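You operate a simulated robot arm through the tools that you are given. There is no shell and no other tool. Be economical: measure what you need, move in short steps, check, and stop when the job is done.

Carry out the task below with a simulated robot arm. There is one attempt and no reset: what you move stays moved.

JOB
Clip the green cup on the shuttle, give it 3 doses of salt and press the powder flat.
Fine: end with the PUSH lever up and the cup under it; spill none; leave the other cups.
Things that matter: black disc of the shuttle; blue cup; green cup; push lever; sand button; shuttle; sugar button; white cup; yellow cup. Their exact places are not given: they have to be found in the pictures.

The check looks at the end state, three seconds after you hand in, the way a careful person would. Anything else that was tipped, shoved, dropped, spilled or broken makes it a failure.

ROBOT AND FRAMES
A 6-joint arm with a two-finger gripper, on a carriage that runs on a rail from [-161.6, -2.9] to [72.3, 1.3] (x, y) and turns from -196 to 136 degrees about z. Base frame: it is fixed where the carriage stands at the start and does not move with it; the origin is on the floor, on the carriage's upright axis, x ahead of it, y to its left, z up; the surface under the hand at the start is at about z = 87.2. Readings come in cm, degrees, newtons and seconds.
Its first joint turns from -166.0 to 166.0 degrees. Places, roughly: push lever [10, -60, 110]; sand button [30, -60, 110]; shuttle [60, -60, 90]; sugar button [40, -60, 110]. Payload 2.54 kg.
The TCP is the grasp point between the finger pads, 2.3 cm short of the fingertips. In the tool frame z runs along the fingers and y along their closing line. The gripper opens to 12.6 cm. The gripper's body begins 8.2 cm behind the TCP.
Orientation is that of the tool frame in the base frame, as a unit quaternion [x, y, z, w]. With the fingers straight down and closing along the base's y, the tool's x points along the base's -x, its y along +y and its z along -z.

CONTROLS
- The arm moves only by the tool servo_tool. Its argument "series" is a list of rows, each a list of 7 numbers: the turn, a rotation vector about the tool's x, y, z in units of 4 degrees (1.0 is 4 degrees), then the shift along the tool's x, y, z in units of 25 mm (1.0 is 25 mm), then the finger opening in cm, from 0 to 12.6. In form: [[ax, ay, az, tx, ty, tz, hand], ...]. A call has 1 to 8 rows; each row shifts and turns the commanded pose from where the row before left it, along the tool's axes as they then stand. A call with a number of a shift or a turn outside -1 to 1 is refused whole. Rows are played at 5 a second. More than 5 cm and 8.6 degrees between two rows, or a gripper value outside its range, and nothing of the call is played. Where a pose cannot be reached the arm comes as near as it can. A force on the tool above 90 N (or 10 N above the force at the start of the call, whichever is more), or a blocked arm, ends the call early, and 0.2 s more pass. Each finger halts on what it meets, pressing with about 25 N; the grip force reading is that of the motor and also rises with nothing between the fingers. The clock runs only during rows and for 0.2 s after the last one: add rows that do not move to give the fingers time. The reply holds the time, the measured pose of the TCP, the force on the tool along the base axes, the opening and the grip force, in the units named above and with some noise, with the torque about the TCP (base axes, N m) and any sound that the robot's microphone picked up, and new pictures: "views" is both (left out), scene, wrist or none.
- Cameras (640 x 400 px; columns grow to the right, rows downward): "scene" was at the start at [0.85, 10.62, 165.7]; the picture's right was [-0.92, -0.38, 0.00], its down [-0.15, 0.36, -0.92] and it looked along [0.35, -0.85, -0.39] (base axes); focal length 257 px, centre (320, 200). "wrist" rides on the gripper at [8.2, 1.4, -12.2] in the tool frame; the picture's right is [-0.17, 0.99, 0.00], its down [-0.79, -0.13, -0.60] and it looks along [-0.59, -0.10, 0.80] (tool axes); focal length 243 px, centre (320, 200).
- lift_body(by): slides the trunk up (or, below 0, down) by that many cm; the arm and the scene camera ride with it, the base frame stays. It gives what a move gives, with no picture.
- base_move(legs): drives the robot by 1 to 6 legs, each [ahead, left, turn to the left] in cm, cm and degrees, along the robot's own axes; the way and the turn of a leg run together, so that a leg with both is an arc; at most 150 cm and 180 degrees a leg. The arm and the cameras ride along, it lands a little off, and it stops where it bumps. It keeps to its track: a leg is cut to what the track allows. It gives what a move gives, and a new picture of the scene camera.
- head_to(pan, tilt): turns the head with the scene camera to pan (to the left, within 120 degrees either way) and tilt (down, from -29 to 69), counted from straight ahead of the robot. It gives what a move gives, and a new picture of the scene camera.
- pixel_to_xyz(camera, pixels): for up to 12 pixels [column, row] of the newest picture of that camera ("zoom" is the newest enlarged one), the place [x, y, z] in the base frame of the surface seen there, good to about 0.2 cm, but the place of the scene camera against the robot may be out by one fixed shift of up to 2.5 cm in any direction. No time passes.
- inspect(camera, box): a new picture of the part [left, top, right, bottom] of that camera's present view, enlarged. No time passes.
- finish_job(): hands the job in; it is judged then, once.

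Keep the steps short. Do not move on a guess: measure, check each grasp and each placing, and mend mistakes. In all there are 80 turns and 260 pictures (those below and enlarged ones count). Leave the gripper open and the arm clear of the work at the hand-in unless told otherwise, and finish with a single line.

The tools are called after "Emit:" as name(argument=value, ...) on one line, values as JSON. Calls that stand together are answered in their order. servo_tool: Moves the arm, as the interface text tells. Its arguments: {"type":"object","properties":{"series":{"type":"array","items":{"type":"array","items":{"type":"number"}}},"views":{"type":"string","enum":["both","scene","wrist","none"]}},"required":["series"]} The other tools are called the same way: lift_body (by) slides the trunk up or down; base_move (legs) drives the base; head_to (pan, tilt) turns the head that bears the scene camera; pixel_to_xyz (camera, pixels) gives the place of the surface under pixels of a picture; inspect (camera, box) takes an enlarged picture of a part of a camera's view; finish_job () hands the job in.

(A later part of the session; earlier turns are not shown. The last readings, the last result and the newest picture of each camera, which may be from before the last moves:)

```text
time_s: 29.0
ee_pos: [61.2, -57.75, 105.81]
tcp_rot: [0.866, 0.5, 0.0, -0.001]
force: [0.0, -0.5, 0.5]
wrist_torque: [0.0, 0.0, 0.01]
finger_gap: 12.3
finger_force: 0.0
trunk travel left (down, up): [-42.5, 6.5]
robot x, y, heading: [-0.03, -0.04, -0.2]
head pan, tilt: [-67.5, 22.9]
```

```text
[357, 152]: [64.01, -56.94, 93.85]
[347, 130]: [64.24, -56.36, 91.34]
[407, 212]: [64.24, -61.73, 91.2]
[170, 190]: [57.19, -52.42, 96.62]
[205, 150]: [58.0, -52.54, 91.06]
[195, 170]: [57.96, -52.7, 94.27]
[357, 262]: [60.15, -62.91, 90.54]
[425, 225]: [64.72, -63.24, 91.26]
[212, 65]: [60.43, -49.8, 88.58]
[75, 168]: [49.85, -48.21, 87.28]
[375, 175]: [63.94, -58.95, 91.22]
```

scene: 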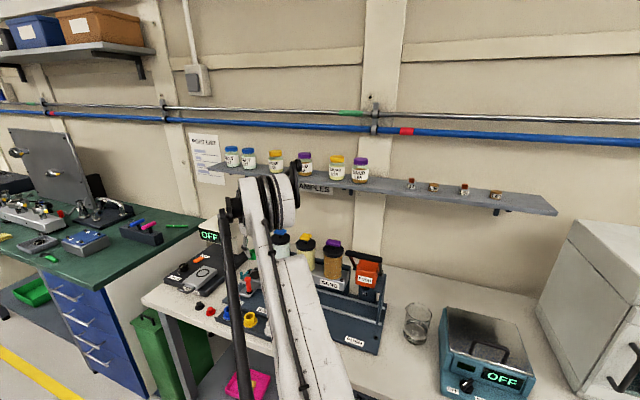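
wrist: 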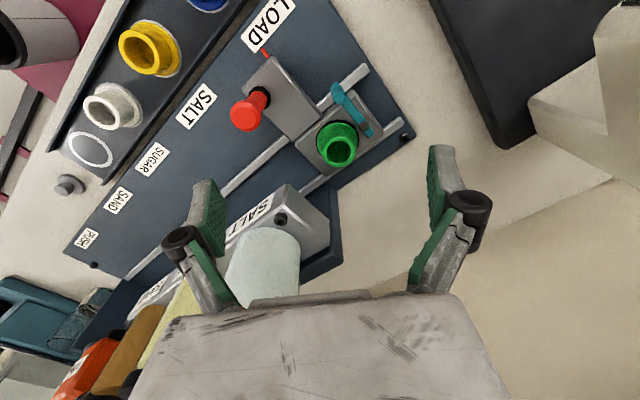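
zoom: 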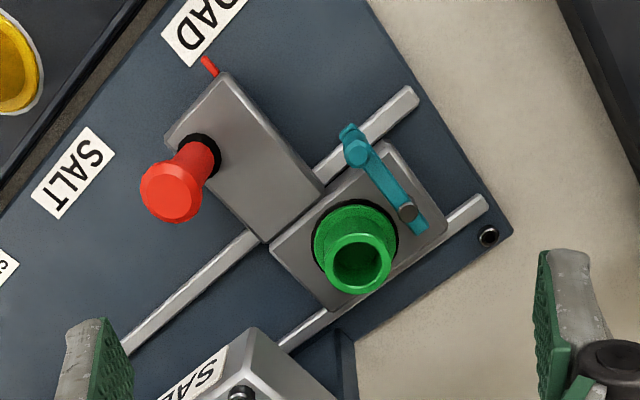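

Handle axis about (57.0,-52.4), pin about (64.0,-57.0). I'll straddle both: move to (60.0,-55.1) and descend to z 94.3.

Emit:
servo_tool(series=[[0, 0, 0, 0.333, -0.476, 0, 12.4], [0, 0, 0, 0.333, -0.476, 0, 12.4], [0, 0, 0, 0, 0, 0.9, 12.4], [0, 0, 0, 0, 0, 0.9, 12.4], [0, 0, 0, 0, 0, 0.9, 12.4], [0, 0, 0, 0, 0, 0, 12.4]], views="wrist")

```text
time_s: 30.4
ee_pos: [59.95, -55.2, 99.01]
tcp_rot: [0.866, 0.5, 0.0, 0.001]
force: [-1.0, -0.1, -0.2]
wrist_torque: [-0.02, 0.0, 0.01]
finger_gap: 12.39
finger_force: 0.0
trunk travel left (down, up): [-42.5, 6.5]
robot x, y, heading: [0.09, -0.08, 0.1]
head pan, tilt: [-67.5, 22.9]
```

wrist: 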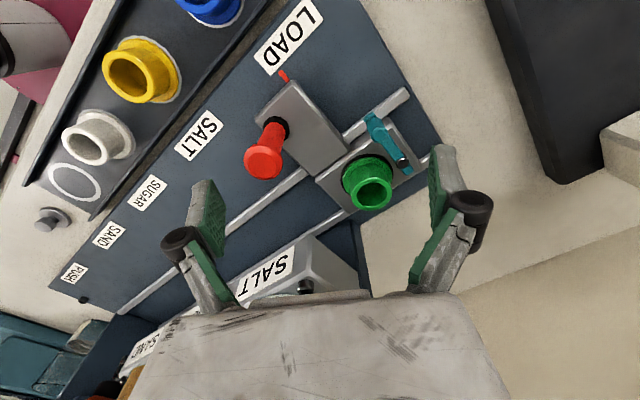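

Aligned. I'll descend the rest of the way.

Emit:
servo_tool(series=[[0, 0, 0, 0, 0, 0.8, 12.4], [0, 0, 0, 0, 0, 0.7, 12.4], [0, 0, 0, 0, 0, 0.4, 12.4], [0, 0, 0, 0, 0, 0, 12.4]], views="wrist")

Emit:
inspect(camera="wrist", box=[160, 40, 480, 240])

```text
time_s: 31.4
ee_pos: [60.1, -55.3, 94.45]
tcp_rot: [0.866, 0.5, 0.0, 0.0]
force: [-0.9, 0.1, 0.4]
wrist_torque: [0.02, -0.01, 0.04]
finger_gap: 12.41
finger_force: 0.0
trunk travel left (down, up): [-42.5, 6.5]
robot x, y, heading: [0.02, 0.51, -0.0]
head pan, tilt: [-67.5, 22.9]
```

wrist: 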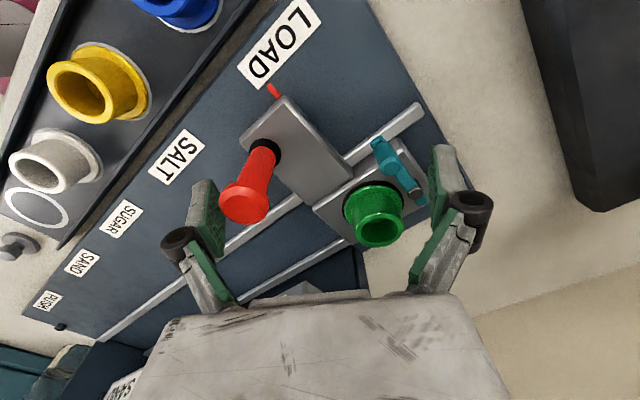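

```text
2.00 times, centred on (320, 140) of wrist
```

zoom: 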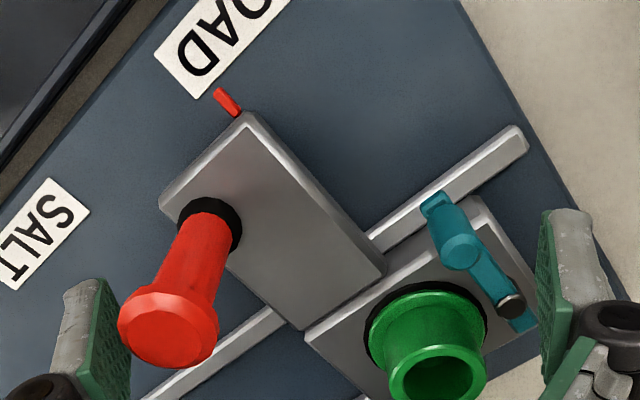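

The fingers straddle the handle and pin. I'll close in steps to squeeze the pin toward the handle.

Emit:
servo_tool(series=[[0, 0, 0, 0, 0, 0, 11], [0, 0, 0, 0, 0, 0, 10], [0, 0, 0, 0, 0, 0, 9.4], [0, 0, 0, 0, 0, 0, 8.8], [0, 0, 0, 0, 0, 0, 8.8]], views="wrist")

Emit:
inspect(camera="wrist", box=[160, 40, 480, 240])

```text
time_s: 32.6
ee_pos: [60.1, -55.23, 94.51]
tcp_rot: [0.866, 0.501, 0.0, 0.001]
force: [0.6, 3.7, 8.0]
wrist_torque: [-0.55, -1.19, -0.24]
finger_gap: 10.38
finger_force: 44.8
trunk travel left (down, up): [-42.5, 6.5]
robot x, y, heading: [-0.14, -0.16, -0.2]
head pan, tilt: [-67.5, 22.9]
```

wrist: 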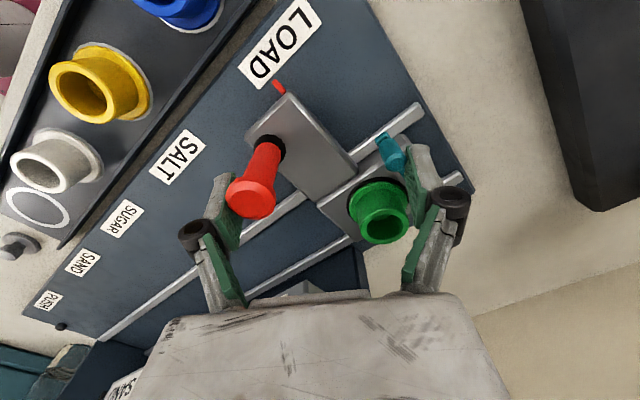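

```text
2.00 times, centred on (320, 140) of wrist
```

zoom: 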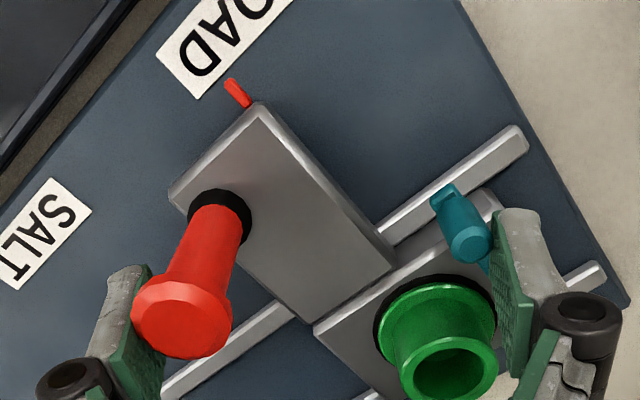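

The fingers stopped at gap 10.38 with high force. I'll measure whether the pin has turned.

Emit:
pixel_to_xyz(camera="zoom", pixels=[[465, 245], [450, 200], [175, 330], [220, 205], [440, 375], [435, 290], [238, 92], [475, 268], [140, 290], [505, 230]])

```text
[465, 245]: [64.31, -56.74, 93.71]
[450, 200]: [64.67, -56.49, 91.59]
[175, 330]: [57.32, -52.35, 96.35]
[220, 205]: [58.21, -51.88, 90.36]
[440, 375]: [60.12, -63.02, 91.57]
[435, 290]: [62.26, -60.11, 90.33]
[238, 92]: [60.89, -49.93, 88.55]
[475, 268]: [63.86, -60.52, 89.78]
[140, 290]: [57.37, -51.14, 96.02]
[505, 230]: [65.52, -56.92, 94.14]
```

The pin did not rotate and the shuttle only shifted 0.35 cm back, so inward rotation is blocked. The bar's short tail past the post would swing over the flange if the pin turns outward (+x). I'll open, rise, close the fingers and set them on the -x side of the pin.

Emit:
servo_tool(series=[[0, 0, 0, 0, 0, 0, 11.5], [0, 0, 0, 0, 0, 0, 12.4], [0, 0, 0, 0, 0, -0.6, 12.4], [0, 0, 0, 0, 0, -1, 12.4], [0, 0, 0, 0, 0, -0.8, 9], [0, 0, 0, -0.1, 0.98, 0, 5], [0, 0, 0, 0, 0, 0, 0], [0, 0, 0, 0, 0, 0, 0]], views="none")

Emit:
servo_tool(series=[[0, 0, 0, 0, 0, 0, 0], [0, 0, 0, 0, 0, 0, 0], [0, 0, 0, 0, 0, 0, 0]], views="wrist")

Emit:
inspect(camera="wrist", box=[160, 40, 480, 240])

```text
time_s: 34.4
ee_pos: [62.09, -56.57, 100.38]
tcp_rot: [0.866, 0.5, 0.0, 0.0]
force: [0.3, 0.5, 0.0]
wrist_torque: [0.0, -0.03, -0.02]
finger_gap: 0.0
finger_force: 25.0
trunk travel left (down, up): [-42.5, 6.5]
robot x, y, heading: [-0.01, -0.06, 0.1]
head pan, tilt: [-67.5, 22.9]
```

```text
time_s: 35.2
ee_pos: [62.11, -56.63, 100.46]
tcp_rot: [0.866, 0.5, 0.0, 0.0]
force: [-0.1, -0.5, -0.7]
wrist_torque: [-0.01, 0.02, 0.01]
finger_gap: 0.0
finger_force: 25.5
trunk travel left (down, up): [-42.5, 6.5]
robot x, y, heading: [0.2, -0.26, 0.0]
head pan, tilt: [-67.5, 22.9]
```

wrist: 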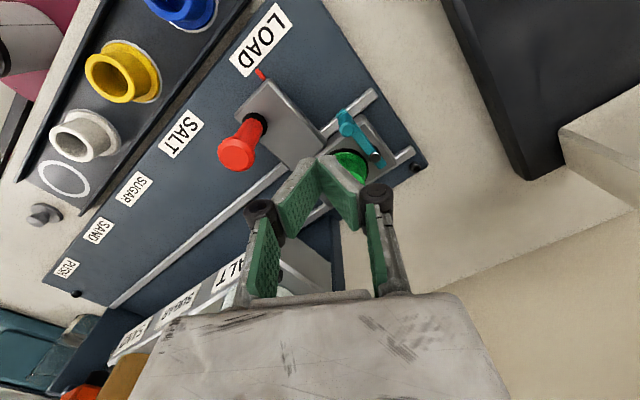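

```text
2.00 times, centred on (320, 140) of wrist
```

zoom: 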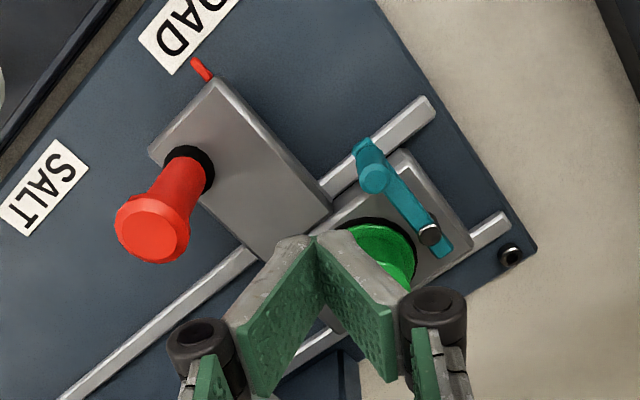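

Emit:
servo_tool(series=[[0, 0, 0, 0, 0, 0.8, 0], [0, 0, 0, 0, 0, 0.8, 0], [0, 0, 0, 0, 0, 0.8, 0], [0, 0, 0, 0, 0, 0, 0]], views="wrist")

Emit:
inspect(camera="wrist", box=[200, 40, 480, 220])

```text
time_s: 36.2
ee_pos: [62.21, -56.54, 94.33]
tcp_rot: [0.866, 0.499, 0.0, 0.001]
force: [-0.1, -0.2, 0.2]
wrist_torque: [0.01, -0.03, 0.0]
finger_gap: 0.0
finger_force: 25.1
trunk travel left (down, up): [-42.5, 6.5]
robot x, y, heading: [0.05, -0.19, 0.1]
head pan, tilt: [-67.5, 22.9]
```

wrist: 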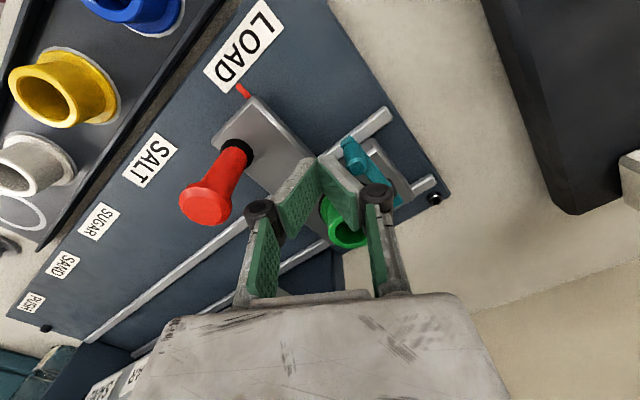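

```text
2.22 times, centred on (340, 130) of wrist
```

zoom: 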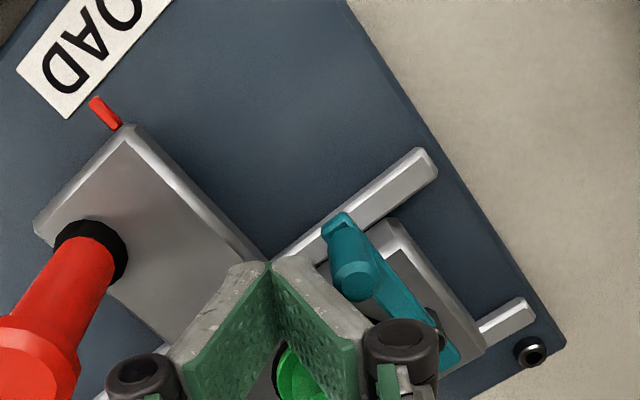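

I'll push the pin toward +x in small steps and watch the force.

Emit:
servo_tool(series=[[0, 0, 0, 0.08, 0.139, 0, 0], [0, 0, 0, 0.08, 0.139, 0, 0], [0, 0, 0, 0.08, 0.139, 0, 0], [0, 0, 0, 0.08, 0.139, 0, 0], [0, 0, 0, 0.08, 0.139, 0, 0], [0, 0, 0, 0.08, 0.139, 0, 0]], views="wrist")

Emit:
inspect(camera="wrist", box=[200, 40, 480, 220])

```text
time_s: 37.6
ee_pos: [64.33, -56.54, 94.43]
tcp_rot: [0.866, 0.5, -0.001, 0.0]
force: [0.1, 0.0, 0.6]
wrist_torque: [0.01, -0.01, -0.01]
finger_gap: 0.04
finger_force: 25.0
trunk travel left (down, up): [-42.5, 6.5]
robot x, y, heading: [-0.19, 0.09, 0.1]
head pan, tilt: [-67.5, 22.9]
```

wrist: 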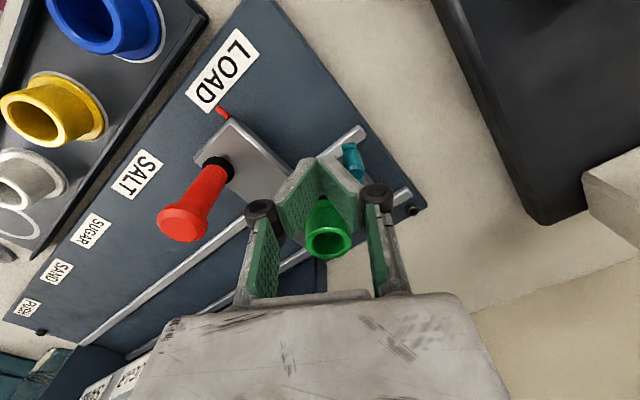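

```text
2.22 times, centred on (340, 130) of wrist
```

zoom: 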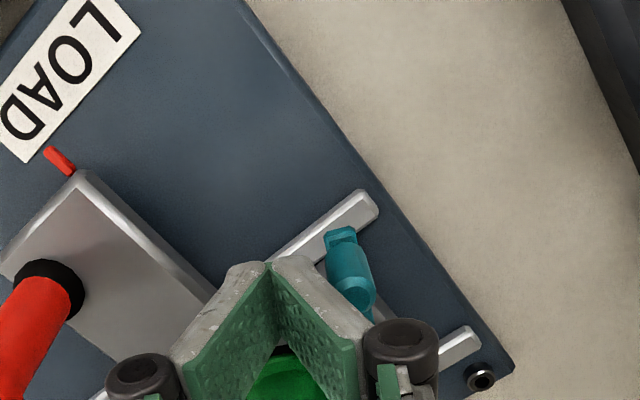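

The shuttle is sliding back toward its LOAD end. I'll continue to the end stop.

Emit:
servo_tool(series=[[0, 0, 0, 0.08, 0.139, 0, 0], [0, 0, 0, 0.08, 0.139, 0, 0], [0, 0, 0, 0.08, 0.139, 0, 0], [0, 0, 0, 0.08, 0.139, 0, 0]], views="wrist")

Emit:
inspect(camera="wrist", box=[200, 40, 480, 220])

```text
time_s: 38.6
ee_pos: [66.03, -56.58, 94.36]
tcp_rot: [0.866, 0.5, 0.0, 0.0]
force: [0.4, -0.2, 1.2]
wrist_torque: [0.01, -0.03, -0.01]
finger_gap: 0.0
finger_force: 24.8
trunk travel left (down, up): [-42.5, 6.5]
robot x, y, heading: [0.01, -0.13, 0.1]
head pan, tilt: [-67.5, 22.9]
```

wrist: 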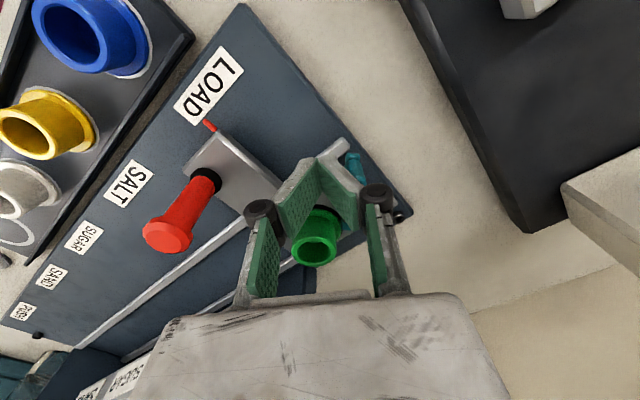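

```text
2.22 times, centred on (340, 130) of wrist
```

zoom: 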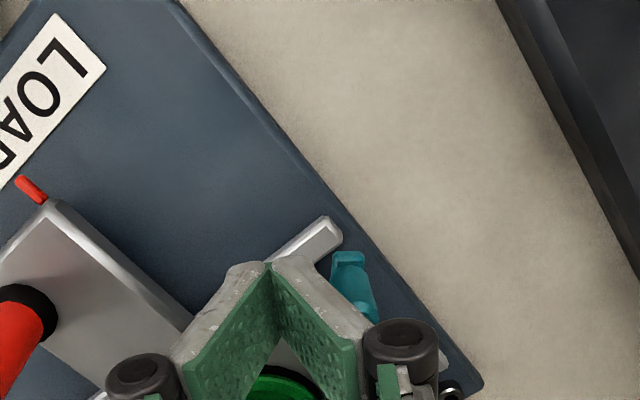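

Emit:
pixel_to_xyz(camera="zoom", pixels=[[348, 257], [355, 285], [30, 190], [365, 300], [330, 225], [40, 300]])

Emit:
inspect(camera="wrist", box=[270, 130, 430, 250])

```text
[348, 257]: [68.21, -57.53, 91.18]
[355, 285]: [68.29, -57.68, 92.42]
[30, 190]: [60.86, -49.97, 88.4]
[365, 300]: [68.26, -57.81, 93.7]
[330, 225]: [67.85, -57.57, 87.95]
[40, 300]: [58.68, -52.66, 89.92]
```

```text
3.33 times, centred on (350, 190) of wrist
```

zoom: 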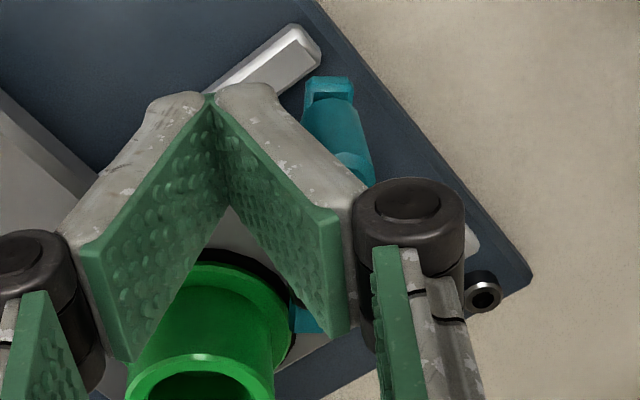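

The shuttle pointer stayed at 60.9 and the pin swung to (68.2,-57.8), so the clip turns outward about 43° and its tail swings over the cup flange. I'll keep pushing along the arc toward 85-90°.

Emit:
servo_tool(series=[[0, 0, 0, -0.021, 0.315, 0, 0], [0, 0, 0, -0.021, 0.315, 0, 0], [0, 0, 0, -0.021, 0.315, 0, 0], [0, 0, 0, -0.151, 0.318, 0, 0], [0, 0, 0, -0.151, 0.318, 0, 0], [0, 0, 0, 0, 0, 0, 0]], views="wrist")

Emit:
inspect(camera="wrist", box=[200, 100, 440, 260])

```text
time_s: 40.0
ee_pos: [69.03, -59.26, 94.35]
tcp_rot: [0.866, 0.5, 0.0, 0.0]
force: [0.4, 0.5, 0.8]
wrist_torque: [-0.01, -0.02, -0.01]
finger_gap: 0.02
finger_force: 24.8
trunk travel left (down, up): [-42.5, 6.5]
robot x, y, heading: [-0.51, -0.07, -0.0]
head pan, tilt: [-67.5, 22.9]
```

wrist: 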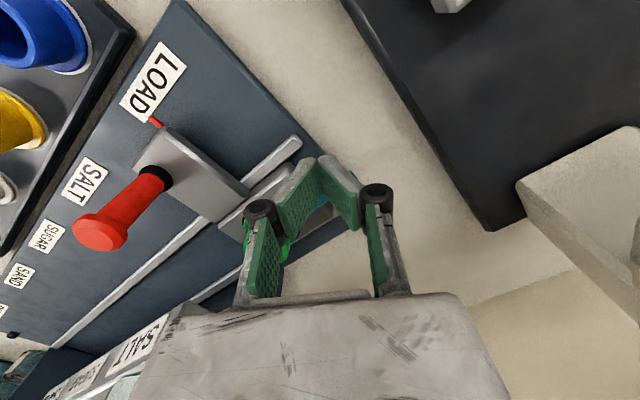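

```text
2.50 times, centred on (320, 180) of wrist
```

zoom: 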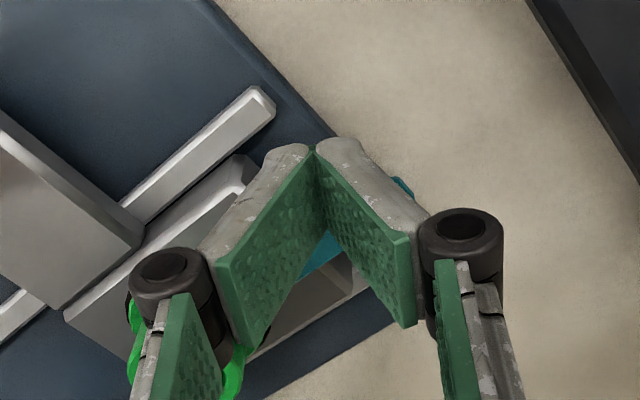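

Low force throughout. I'll raise the hand and look at the clip.

Emit:
servo_tool(series=[[0, 0, 0, 0.1, 0, -0.4, 0], [0, 0, 0, 0, 0, -1, 0], [0, 0, 0, 0, 0, -1, 0], [0, 0, 0, 0, 0, -1, 0], [0, 0, 0, 0, -1, 0, 0], [0, 0, 0, 0, -1, 0, 0], [0, 0, 0, 0, -1, 0, 0], [0, 0, 0, 0, 0, 0, 0]], views="wrist")

Emit:
inspect(camera="wrist", box=[260, 70, 420, 190])

```text
time_s: 41.8
ee_pos: [62.32, -55.47, 102.8]
tcp_rot: [0.866, 0.5, 0.0, 0.0]
force: [0.3, 0.0, 0.5]
wrist_torque: [0.01, -0.03, 0.01]
finger_gap: 0.01
finger_force: 24.8
trunk travel left (down, up): [-42.5, 6.5]
robot x, y, heading: [0.02, 0.11, 0.2]
head pan, tilt: [-67.5, 22.9]
```

wrist: 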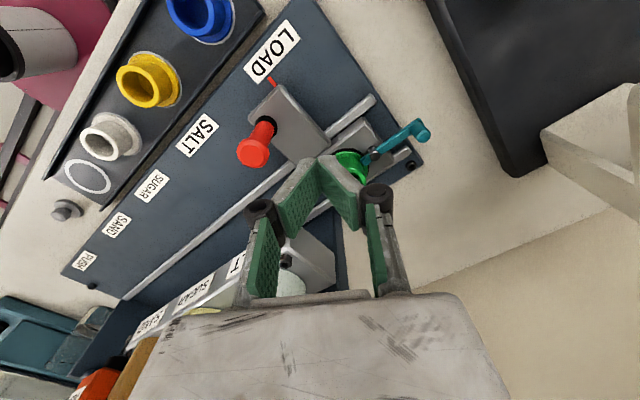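

```text
3.33 times, centred on (340, 130) of wrist
```

zoom: 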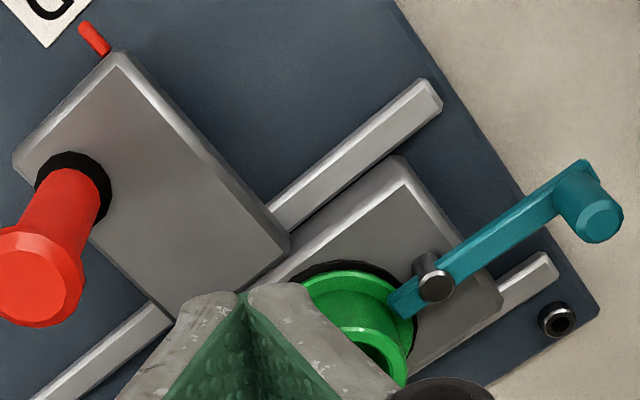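

The tail is over the green flange, so the cup is clipped. I'll measure the bar, the handle and the station positions.

Emit:
pixel_to_xyz(camera="zoom", pixels=[[595, 215], [433, 275], [405, 300], [560, 205], [365, 280], [95, 40], [30, 280], [385, 262]])

Emit:
pixel_to_xyz(camera="wrist", pixels=[[272, 55], [198, 136], [151, 186], [117, 224], [85, 262], [288, 260], [273, 85]])

Emit:
inspect(camera="wrist", box=[50, 100, 290, 300])

```text
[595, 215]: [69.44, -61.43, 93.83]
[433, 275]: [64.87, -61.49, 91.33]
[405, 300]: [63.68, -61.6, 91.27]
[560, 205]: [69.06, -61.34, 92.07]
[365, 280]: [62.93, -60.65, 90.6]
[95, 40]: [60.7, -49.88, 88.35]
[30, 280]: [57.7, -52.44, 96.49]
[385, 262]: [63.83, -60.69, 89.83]
```

```text
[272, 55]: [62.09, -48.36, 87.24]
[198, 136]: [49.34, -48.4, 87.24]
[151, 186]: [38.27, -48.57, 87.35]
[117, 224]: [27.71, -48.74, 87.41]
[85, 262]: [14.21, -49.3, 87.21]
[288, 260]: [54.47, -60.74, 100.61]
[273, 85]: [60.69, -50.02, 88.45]
```

```text
2.00 times, centred on (170, 200) of wrist
```

zoom: 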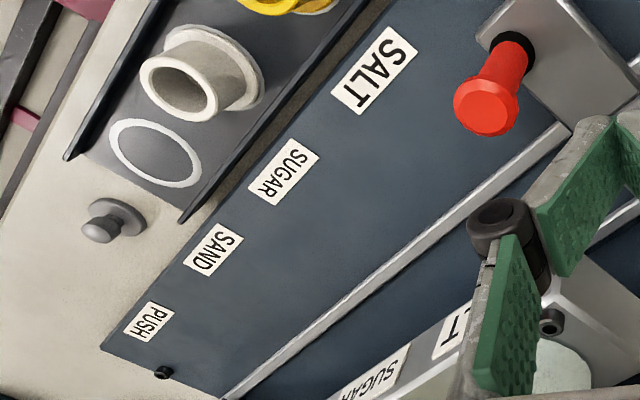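

The clip is about 90° and the tail covers the flange. SALT label x is 49.3, PUSH 14.2, and the pointer is at 60.7. Next I'll turn to yaw 92° and go above the red handle (57.2,-52.4) to grip it.

Emit:
servo_tool(series=[[0, 0, -1, 0, 0, 0, 2], [0, 0, -1, 0, 0, 0, 4], [0, 0, -1, 0, 0, 0, 6], [0, 0, -1, 0, 0, 0, 6], [0, 0, -1, 0, 0, 0, 6], [0, 0, -1, 0, 0, 0, 6], [0, 0, -1, 0.6, -1, 0, 6], [0, 0, 0, 0.6, -1, 0, 6]], views="wrist")

Emit:
inspect(camera="wrist", box=[200, 40, 440, 220])

```text
time_s: 43.6
ee_pos: [57.59, -52.05, 102.87]
tcp_rot: [0.719, 0.695, 0.0, 0.0]
force: [0.4, -0.5, -0.3]
wrist_torque: [0.01, -0.05, 0.03]
finger_gap: 5.99
finger_force: 0.1
trunk travel left (down, up): [-42.5, 6.5]
robot x, y, heading: [0.2, -0.18, -0.2]
head pan, tilt: [-67.5, 22.9]
```

wrist: 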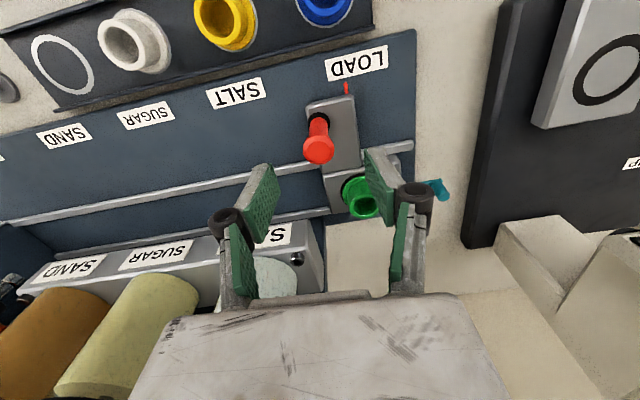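

```text
2.22 times, centred on (320, 130) of wrist
```

zoom: 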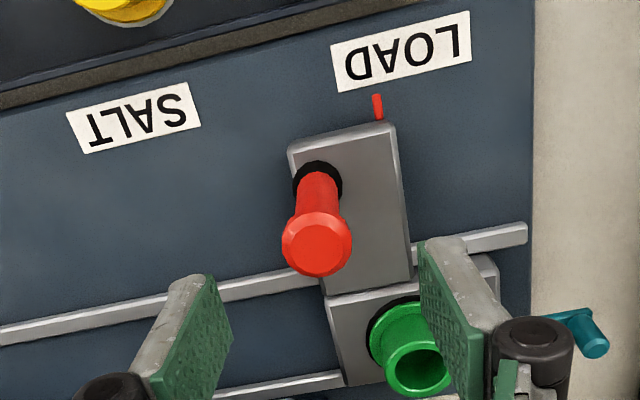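

Centred around the handle. I'll descend and grip it.

Emit:
servo_tool(series=[[0, 0, 0, -0.14, -0.12, 0.9, 6], [0, 0, 0, 0, 0, 0.9, 6], [0, 0, 0, 0, 0, 0.9, 6], [0, 0, 0, 0, 0, 0.6, 6], [0, 0, 0, 0, 0, 0, 4], [0, 0, 0, 0, 0, 0, 2.5], [0, 0, 0, 0, 0, 0, 1], [0, 0, 0, 0, 0, 0, 1]], views="wrist")

Emit:
pixel_to_xyz(camera="wrist", pixels=[[320, 150], [340, 70]])

```text
time_s: 45.4
ee_pos: [57.63, -52.4, 94.46]
tcp_rot: [0.719, 0.695, 0.001, 0.0]
force: [0.7, 0.1, -4.8]
wrist_torque: [-0.09, -0.02, -0.04]
finger_gap: 1.97
finger_force: 44.4
trunk travel left (down, up): [-42.5, 6.5]
robot x, y, heading: [-0.12, 0.21, -0.1]
head pan, tilt: [-67.5, 22.9]
```

wrist: 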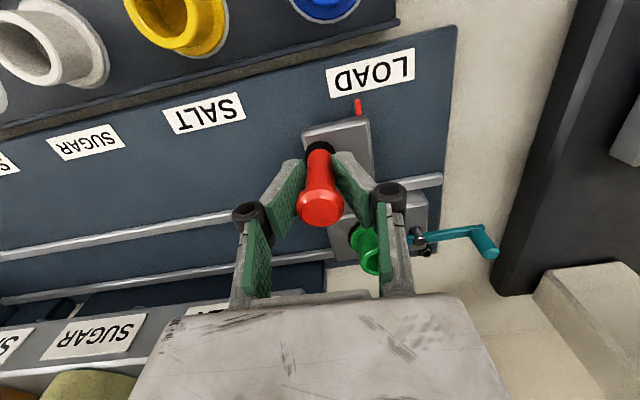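

```text
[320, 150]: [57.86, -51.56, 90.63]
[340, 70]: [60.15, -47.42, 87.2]
```

The handle is gripped (gap 1.97). I'll get exact pointer and SALT label positions.

Emit:
pixel_to_xyz(camera="wrist", pixels=[[358, 107], [167, 119], [241, 105], [204, 113], [329, 82], [413, 63], [371, 73], [47, 146], [124, 135], [371, 262]])

```text
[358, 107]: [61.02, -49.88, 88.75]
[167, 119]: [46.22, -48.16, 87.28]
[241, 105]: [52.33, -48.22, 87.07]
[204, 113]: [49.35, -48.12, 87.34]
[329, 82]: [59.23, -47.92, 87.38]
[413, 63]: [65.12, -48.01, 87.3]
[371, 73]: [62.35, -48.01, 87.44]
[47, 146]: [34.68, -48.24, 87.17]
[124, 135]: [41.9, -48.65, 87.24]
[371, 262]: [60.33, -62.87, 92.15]
```

The pointer is at 61.0 and SALT is at 49.3. I'll slide the shuttle -11.7 cm.

Emit:
servo_tool(series=[[0, 0, 0, -0.02, -0.585, 0, 1], [0, 0, 0, -0.02, -0.585, 0, 1], [0, 0, 0, -0.02, -0.585, 0, 1], [0, 0, 0, -0.02, -0.585, 0, 1], [0, 0, 0, -0.02, -0.585, 0, 1], [0, 0, 0, -0.02, -0.585, 0, 1], [0, 0, 0, -0.02, -0.585, 0, 1], [0, 0, 0, -0.02, -0.585, 0, 1]], views="wrist")

Emit:
inspect(camera="wrist", box=[240, 50, 480, 210])

```text
time_s: 47.2
ee_pos: [45.86, -52.6, 94.38]
tcp_rot: [0.72, 0.694, -0.001, 0.0]
force: [-0.4, -12.1, -12.7]
wrist_torque: [0.06, -0.06, -0.08]
finger_gap: 1.97
finger_force: 44.4
trunk travel left (down, up): [-42.5, 6.5]
robot x, y, heading: [-0.33, 0.06, -0.1]
head pan, tilt: [-67.5, 22.9]
```

wrist: 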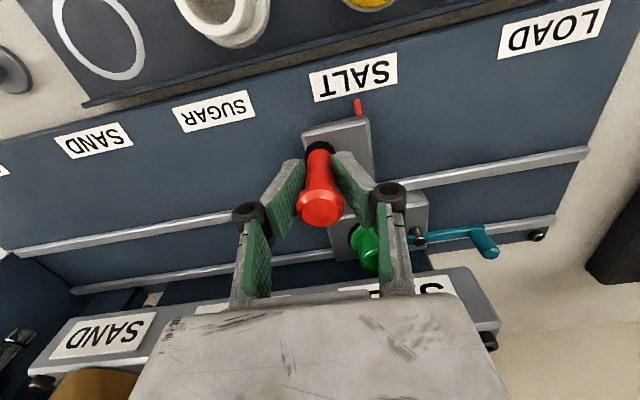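

```text
2.50 times, centred on (360, 130) of wrist
```

zoom: 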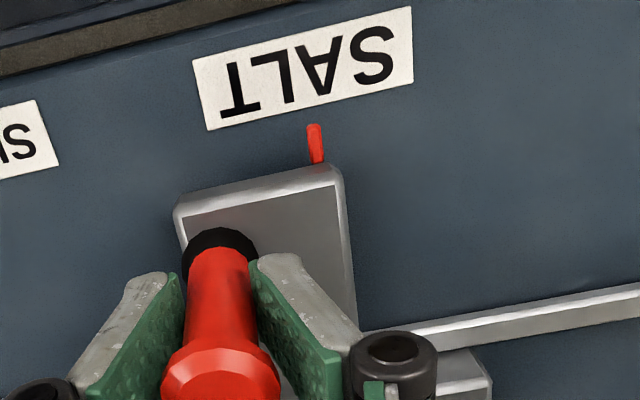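

Emit:
pixel_to_xyz(camera="zoom", pixels=[[317, 145], [200, 95], [412, 45], [306, 70]])

Emit:
servo_tool(series=[[0, 0, 0, 0, 0, 0, 3], [0, 0, 0, 0, 0, 0, 4.5], [0, 0, 0, 0, 0, -0.8, 4.5], [0, 0, 0, 0, 0, -1, 4.5], [0, 0, 0, 0.5, 0, -1, 4.5], [0, 0, 0, 1, 0, -1, 4.5], [0, 0, 0, 1, 0, -1, 4.5], [0, 0, 0, 1, 0, -1, 4.5]], views="both")

Emit:
inspect(camera="wrist", box=[180, 60, 480, 260])

```text
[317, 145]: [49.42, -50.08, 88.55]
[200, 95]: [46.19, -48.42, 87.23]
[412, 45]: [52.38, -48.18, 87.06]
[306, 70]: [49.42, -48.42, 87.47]
```

```text
time_s: 49.0
ee_pos: [46.12, -43.69, 109.13]
tcp_rot: [0.719, 0.695, 0.0, 0.0]
force: [0.4, 0.6, 0.6]
wrist_torque: [-0.04, -0.01, 0.0]
finger_gap: 4.51
finger_force: 0.0
trunk travel left (down, up): [-42.5, 6.5]
robot x, y, heading: [-0.26, -0.07, -0.1]
head pan, tilt: [-67.5, 22.9]
```

scene: 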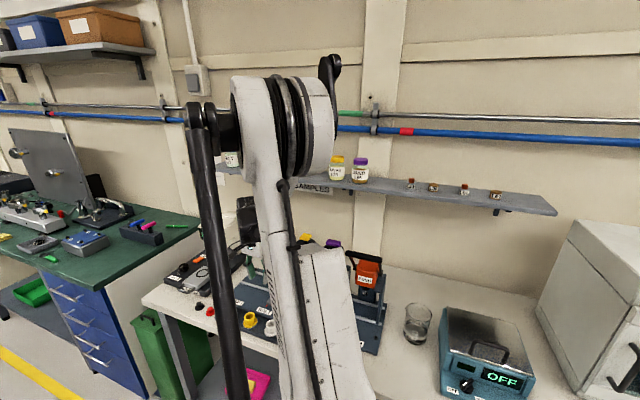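
wrist: 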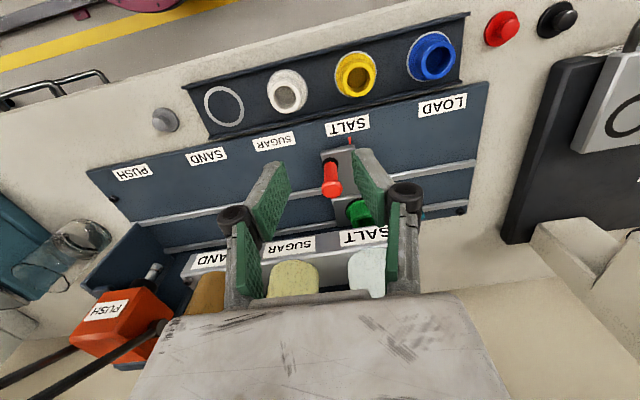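

```text
2.00 times, centred on (330, 160) of wrist
```

zoom: 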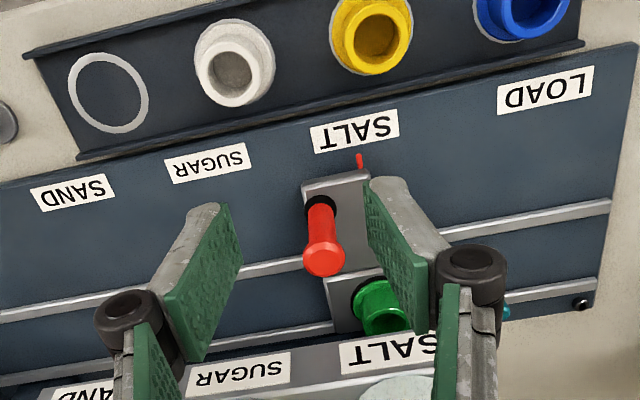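

The pointer is at 49.4, aligned with SALT. Now I'll rise to see the blue button and the salt bottle from above.

Emit:
servo_tool(series=[[0, 0, 0, 0, 0.2, -1, 2], [0, 0, 0, 0, 0.2, -1, 0], [0, 0, 0, 0, 0.2, -1, 0], [0, 0, 0, 0, 0.2, -1, 0], [0, 0, 0, -0.5, 0, -1, 0], [0, 0, 0, -0.5, 0, -1, 0], [0, 0, 0, -0.5, 0, 0, 0], [0, 0, 0, -0.5, 0, 0, 0]], views="wrist")

Emit:
inspect(camera="wrist", box=[200, 80, 480, 300])

```text
time_s: 50.8
ee_pos: [47.87, -48.82, 124.05]
tcp_rot: [0.72, 0.694, 0.0, 0.0]
force: [0.2, -0.2, 0.1]
wrist_torque: [-0.01, 0.01, -0.01]
finger_gap: 0.0
finger_force: 24.9
trunk travel left (down, up): [-42.5, 6.5]
robot x, y, heading: [0.09, 0.06, 0.1]
head pan, tilt: [-67.5, 22.9]
```

wrist: 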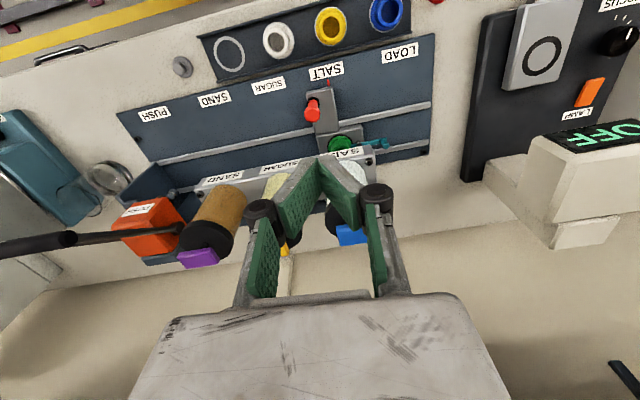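

```text
1.82 times, centred on (340, 190) of wrist
```

zoom: 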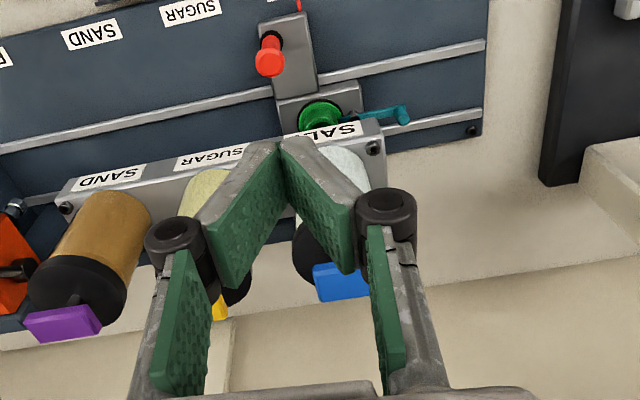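

Emit:
pixel_to_xyz(camera="zoom", pixels=[[340, 285], [318, 275], [362, 268], [325, 300], [65, 325], [30, 330], [100, 318], [300, 255], [350, 165], [320, 115]])

Emit:
pixel_to_xyz(camera="wrist", pixels=[[55, 240], [20, 245], [100, 237], [145, 225], [150, 208], [180, 230], [345, 235]])

```text
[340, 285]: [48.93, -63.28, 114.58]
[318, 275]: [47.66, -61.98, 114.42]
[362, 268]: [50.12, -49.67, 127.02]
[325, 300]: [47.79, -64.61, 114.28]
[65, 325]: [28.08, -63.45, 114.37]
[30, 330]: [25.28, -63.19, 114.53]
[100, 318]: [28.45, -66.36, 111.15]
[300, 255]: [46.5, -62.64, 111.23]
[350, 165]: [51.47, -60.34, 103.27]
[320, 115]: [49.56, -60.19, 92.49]
```

```text
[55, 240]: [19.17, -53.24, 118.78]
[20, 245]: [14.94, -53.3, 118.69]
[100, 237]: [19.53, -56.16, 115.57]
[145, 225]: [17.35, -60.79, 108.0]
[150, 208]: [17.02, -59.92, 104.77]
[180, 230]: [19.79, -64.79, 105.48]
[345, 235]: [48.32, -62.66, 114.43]
```

The blue button centre is about (49.1,-63.3), top z 114.5. I'll move the closed fingertips above it.

Emit:
servo_tool(series=[[0, 0, 0, -0.963, 0.114, 0, 0], [0, 0, 0, -0.963, 0.114, 0, 0], [0, 0, 0, -0.963, 0.114, 0, 0], [0, 0, 0, -0.963, 0.114, 0, 0], [0, 0, 0, -0.963, 0.114, 0, 0], [0, 0, 0, -0.963, 0.114, 0, 0], [0, 0, 0, 0, 0, 0.8, 0], [0, 0, 0, 0, 0, 0.8, 0]], views="wrist")

Emit:
inspect(camera="wrist", box=[220, 80, 420, 240])

```text
time_s: 52.6
ee_pos: [49.11, -63.21, 119.97]
tcp_rot: [0.719, 0.695, -0.001, 0.0]
force: [0.2, -0.1, -0.3]
wrist_torque: [0.0, 0.0, -0.01]
finger_gap: 0.0
finger_force: 25.0
trunk travel left (down, up): [-42.5, 6.5]
robot x, y, heading: [-0.25, 0.18, 0.2]
head pan, tilt: [-67.5, 22.9]
```

wrist: 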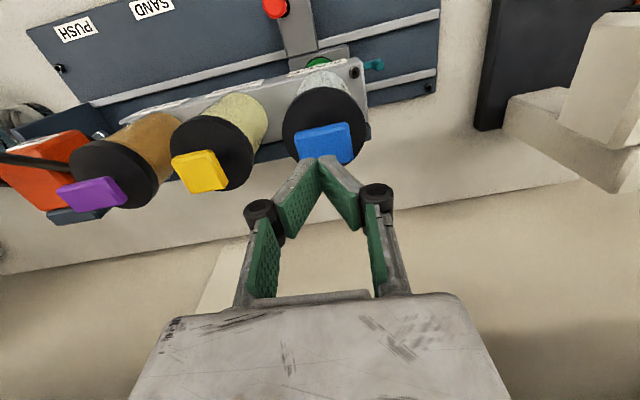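

```text
2.50 times, centred on (320, 160) of wrist
```

zoom: 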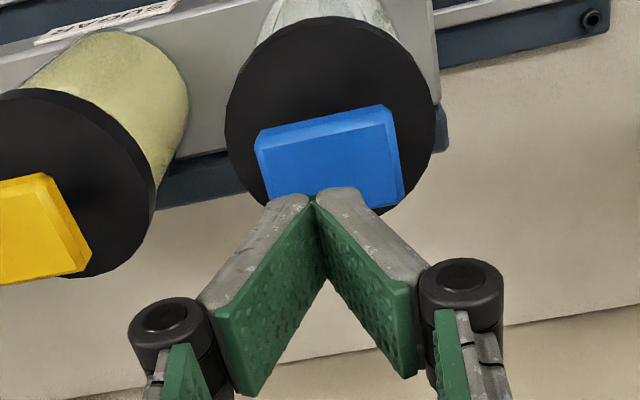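

The fingertips are over the button, tips 3 cm above it. I'll descend to contact and then press a little, watching force and sound.

Emit:
servo_tool(series=[[0, 0, 0, 0, 0, 0.6, 0], [0, 0, 0, 0, 0, 0.6, 0], [0, 0, 0, 0, 0, 0.12, 0], [0, 0, 0, 0, 0, 0.12, 0], [0, 0, 0, 0, 0, 0, 0]], views="wrist")

```text
time_s: 53.8
ee_pos: [49.11, -63.28, 116.44]
tcp_rot: [0.719, 0.695, 0.0, 0.0]
force: [-0.1, -0.7, 0.1]
wrist_torque: [-0.01, -0.04, 0.02]
finger_gap: 0.57
finger_force: 28.2
trunk travel left (down, up): [-42.5, 6.5]
robot x, y, heading: [0.0, -0.22, 0.3]
head pan, tilt: [-67.5, 22.9]
```

wrist: 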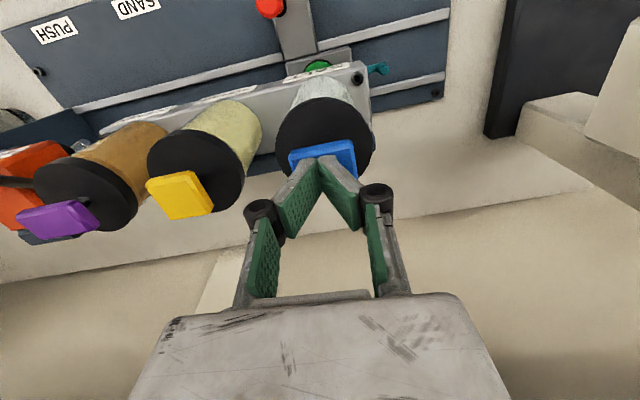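

Emit:
servo_tool(series=[[0, 0, 0, 0, 0, 0.12, 0], [0, 0, 0, 0, 0, 0.12, 0], [0, 0, 0, 0, 0, 0, 0]], views="wrist")

Emit:
inspect(camera="wrist", box=[220, 80, 420, 240])

```text
time_s: 54.6
ee_pos: [49.1, -63.2, 115.79]
tcp_rot: [0.719, 0.695, -0.001, 0.0]
force: [1.9, -0.6, 3.2]
wrist_torque: [0.04, -0.04, 0.03]
finger_gap: 0.62
finger_force: 28.0
trunk travel left (down, up): [-42.5, 6.5]
robot x, y, heading: [-0.08, -0.03, -0.5]
head pan, tilt: [-67.5, 22.9]
```

wrist: 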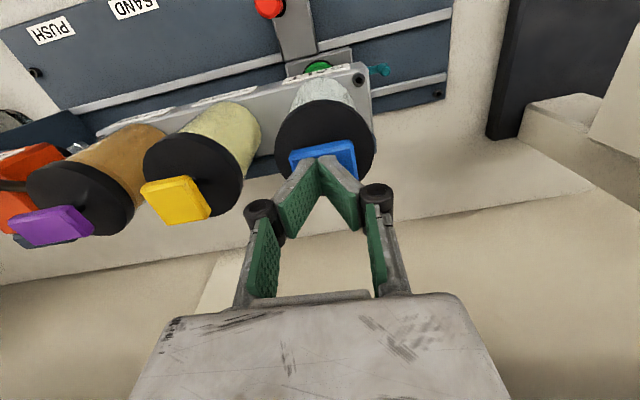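

```text
2.50 times, centred on (320, 160) of wrist
```

zoom: 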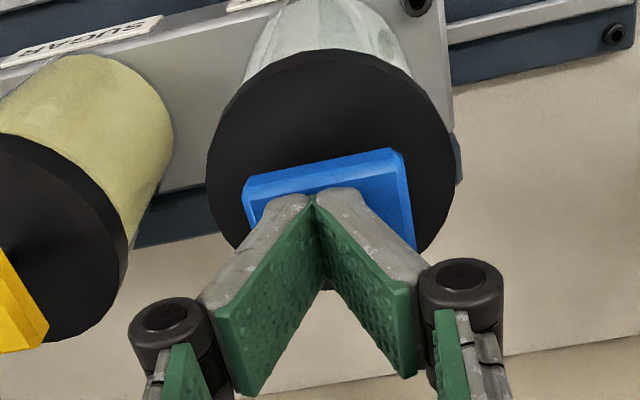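

The button is moving down with light force (3 N). I'll press further in small steps.

Emit:
servo_tool(series=[[0, 0, 0, 0, 0, 0.12, 0], [0, 0, 0, 0, 0, 0.12, 0], [0, 0, 0, 0, 0, 0, 0]], views="none")

```text
time_s: 55.4
ee_pos: [49.17, -63.32, 115.41]
tcp_rot: [0.719, 0.695, 0.001, 0.0]
force: [0.1, 1.2, 5.3]
wrist_torque: [0.05, -0.01, 0.02]
finger_gap: 0.6
finger_force: 28.8
trunk travel left (down, up): [-42.5, 6.5]
robot x, y, heading: [0.13, -0.28, -0.0]
head pan, tilt: [-67.5, 22.9]
heard: click
```

A click was heard at TCP 115.4. I'll release fully, wait, and see what happened.

Emit:
servo_tool(series=[[0, 0, 0, 0, 0, -0.4, 0], [0, 0, 0, 0, 0, -0.6, 0], [0, 0, 0, 0, 0, 0, 0], [0, 0, 0, 0, 0, 0, 0]], views="wrist")

Emit:
inspect(camera="wrist", box=[260, 30, 420, 150])

```text
time_s: 56.4
ee_pos: [49.12, -63.26, 117.7]
tcp_rot: [0.72, 0.694, 0.0, -0.001]
force: [-0.7, 0.2, -0.8]
wrist_torque: [-0.01, 0.01, -0.02]
finger_gap: 0.0
finger_force: 28.1
trunk travel left (down, up): [-42.5, 6.5]
robot x, y, heading: [0.34, 0.32, 0.2]
head pan, tilt: [-67.5, 22.9]
```

wrist: 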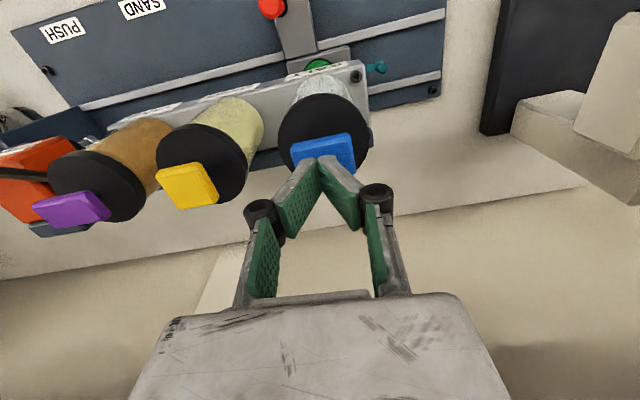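

```text
3.33 times, centred on (340, 90) of wrist
```

zoom: 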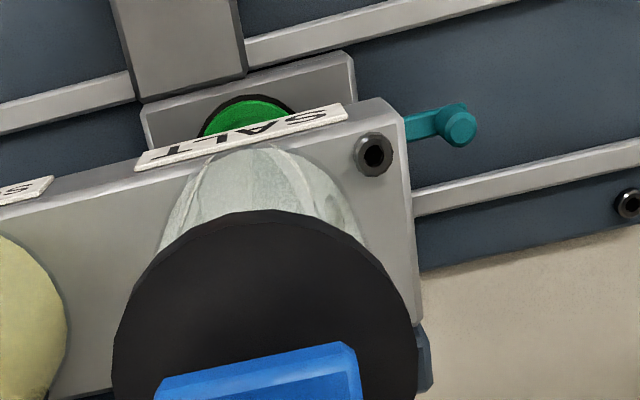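

The button sprang back. Second press the same way, going to just past the click point.

Emit:
servo_tool(series=[[0, 0, 0, 0, 0, 0.5, 0], [0, 0, 0, 0, 0, 0.3, 0], [0, 0, 0, 0, 0, 0.15, 0], [0, 0, 0, 0, 0, 0, 0]], views="none")

```text
time_s: 57.4
ee_pos: [49.25, -63.18, 115.55]
tcp_rot: [0.719, 0.695, 0.0, 0.0]
force: [1.6, -1.6, 3.8]
wrist_torque: [-0.02, -0.03, 0.0]
finger_gap: 0.63
finger_force: 29.1
trunk travel left (down, up): [-42.5, 6.5]
robot x, y, heading: [0.07, 0.08, -0.0]
head pan, tilt: [-67.5, 22.9]
```

No click yet at 115.55. I'll press slightly deeper.

Emit:
servo_tool(series=[[0, 0, 0, 0, 0, 0.08, 0], [0, 0, 0, 0, 0, 0, 0]], views="none")

```text
time_s: 58.0
ee_pos: [49.21, -63.12, 115.34]
tcp_rot: [0.72, 0.694, 0.0, -0.001]
force: [0.5, -0.5, 4.7]
wrist_torque: [0.0, 0.0, 0.0]
finger_gap: 0.59
finger_force: 27.8
trunk travel left (down, up): [-42.5, 6.5]
robot x, y, heading: [0.08, -0.12, 0.3]
head pan, tilt: [-67.5, 22.9]
heard: click
```

Click two. I'll release, then give the third press.

Emit:
servo_tool(series=[[0, 0, 0, 0, 0, -0.4, 0], [0, 0, 0, 0, 0, -0.6, 0], [0, 0, 0, 0, 0, 0, 0], [0, 0, 0, 0, 0, 0, 0]], views="none")

Emit:
servo_tool(series=[[0, 0, 0, 0, 0, 0.5, 0], [0, 0, 0, 0, 0, 0.3, 0], [0, 0, 0, 0, 0, 0.22, 0], [0, 0, 0, 0, 0, 0, 0]], views="none")

```text
time_s: 59.0
ee_pos: [49.31, -63.09, 117.81]
tcp_rot: [0.719, 0.695, 0.001, 0.0]
force: [0.5, -0.5, 0.4]
wrist_torque: [0.03, 0.01, -0.02]
finger_gap: 0.0
finger_force: 28.6
trunk travel left (down, up): [-42.5, 6.5]
robot x, y, heading: [-0.03, -0.02, -0.1]
head pan, tilt: [-67.5, 22.9]
```

```text
time_s: 60.0
ee_pos: [49.24, -63.29, 115.01]
tcp_rot: [0.719, 0.695, 0.0, 0.0]
force: [1.9, 2.0, 6.1]
wrist_torque: [0.07, -0.02, -0.01]
finger_gap: 0.61
finger_force: 28.7
trunk travel left (down, up): [-42.5, 6.5]
robot x, y, heading: [0.21, -0.53, -0.1]
head pan, tilt: [-67.5, 22.9]
heard: click
```

Third click. I'll release and retreat to the front at height, then look at the cup area.

Emit:
servo_tool(series=[[0, 0, 0, 0, 0, -1, 0], [0, 0, 0, 0, 0, -1, 0], [0, 0, 0, 0, 0, -1, 0], [0, 0, 0, 0.9, -0.2, 0, 0], [0, 0, 0, 0.9, -0.2, 0, 0], [0, 0, 0, 0.9, -0.2, 0, 0], [0, 0, 0, 0.9, -0.2, 0, 0], [0, 0, 0, 0.9, -0.2, 0, 0]], views="none")

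Emit:
servo_tool(series=[[0, 0, 0, 0.9, -0.2, 0.5, 0], [0, 0, 0, 0.6, 0, 1, 2], [0, 0, 0, 0, 0, 1, 4], [0, 0, 0, 0, 0, 1, 5.5], [0, 0, 0, 0, 0, 1, 5.5], [0, 0, 0, 0, 0, 1, 5.5]], views="wrist")

Emit:
inspect(camera="wrist", box=[240, 60, 480, 240])

```text
time_s: 61.8
ee_pos: [47.06, -51.77, 122.76]
tcp_rot: [0.72, 0.694, 0.0, 0.001]
force: [-0.5, -0.5, 0.1]
wrist_torque: [-0.01, 0.02, -0.01]
finger_gap: 0.0
finger_force: 27.9
trunk travel left (down, up): [-42.5, 6.5]
robot x, y, heading: [-0.0, 0.09, 0.0]
head pan, tilt: [-67.5, 22.9]
```

```text
time_s: 63.2
ee_pos: [46.94, -48.35, 108.83]
tcp_rot: [0.719, 0.695, 0.0, 0.0]
force: [0.5, 0.0, 0.4]
wrist_torque: [0.0, 0.0, 0.03]
finger_gap: 5.5
finger_force: 0.1
trunk travel left (down, up): [-42.5, 6.5]
robot x, y, heading: [0.04, -0.11, 0.0]
head pan, tilt: [-67.5, 22.9]
```

wrist: 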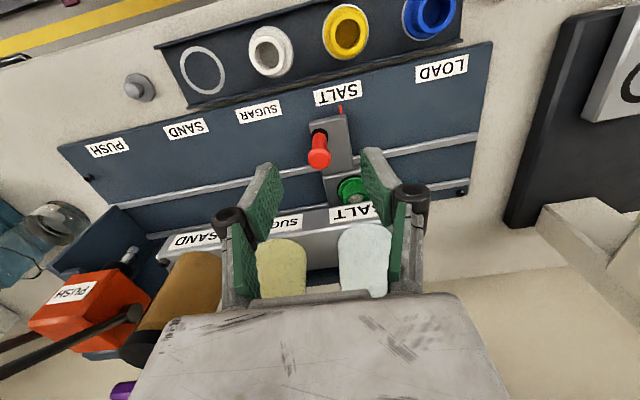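

```text
2.22 times, centred on (360, 150) of wrist
```

zoom: 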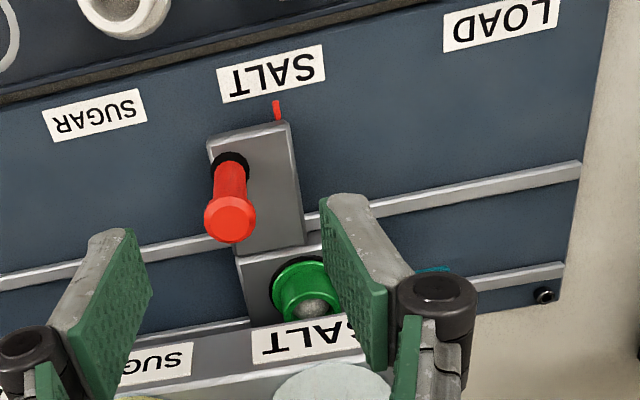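

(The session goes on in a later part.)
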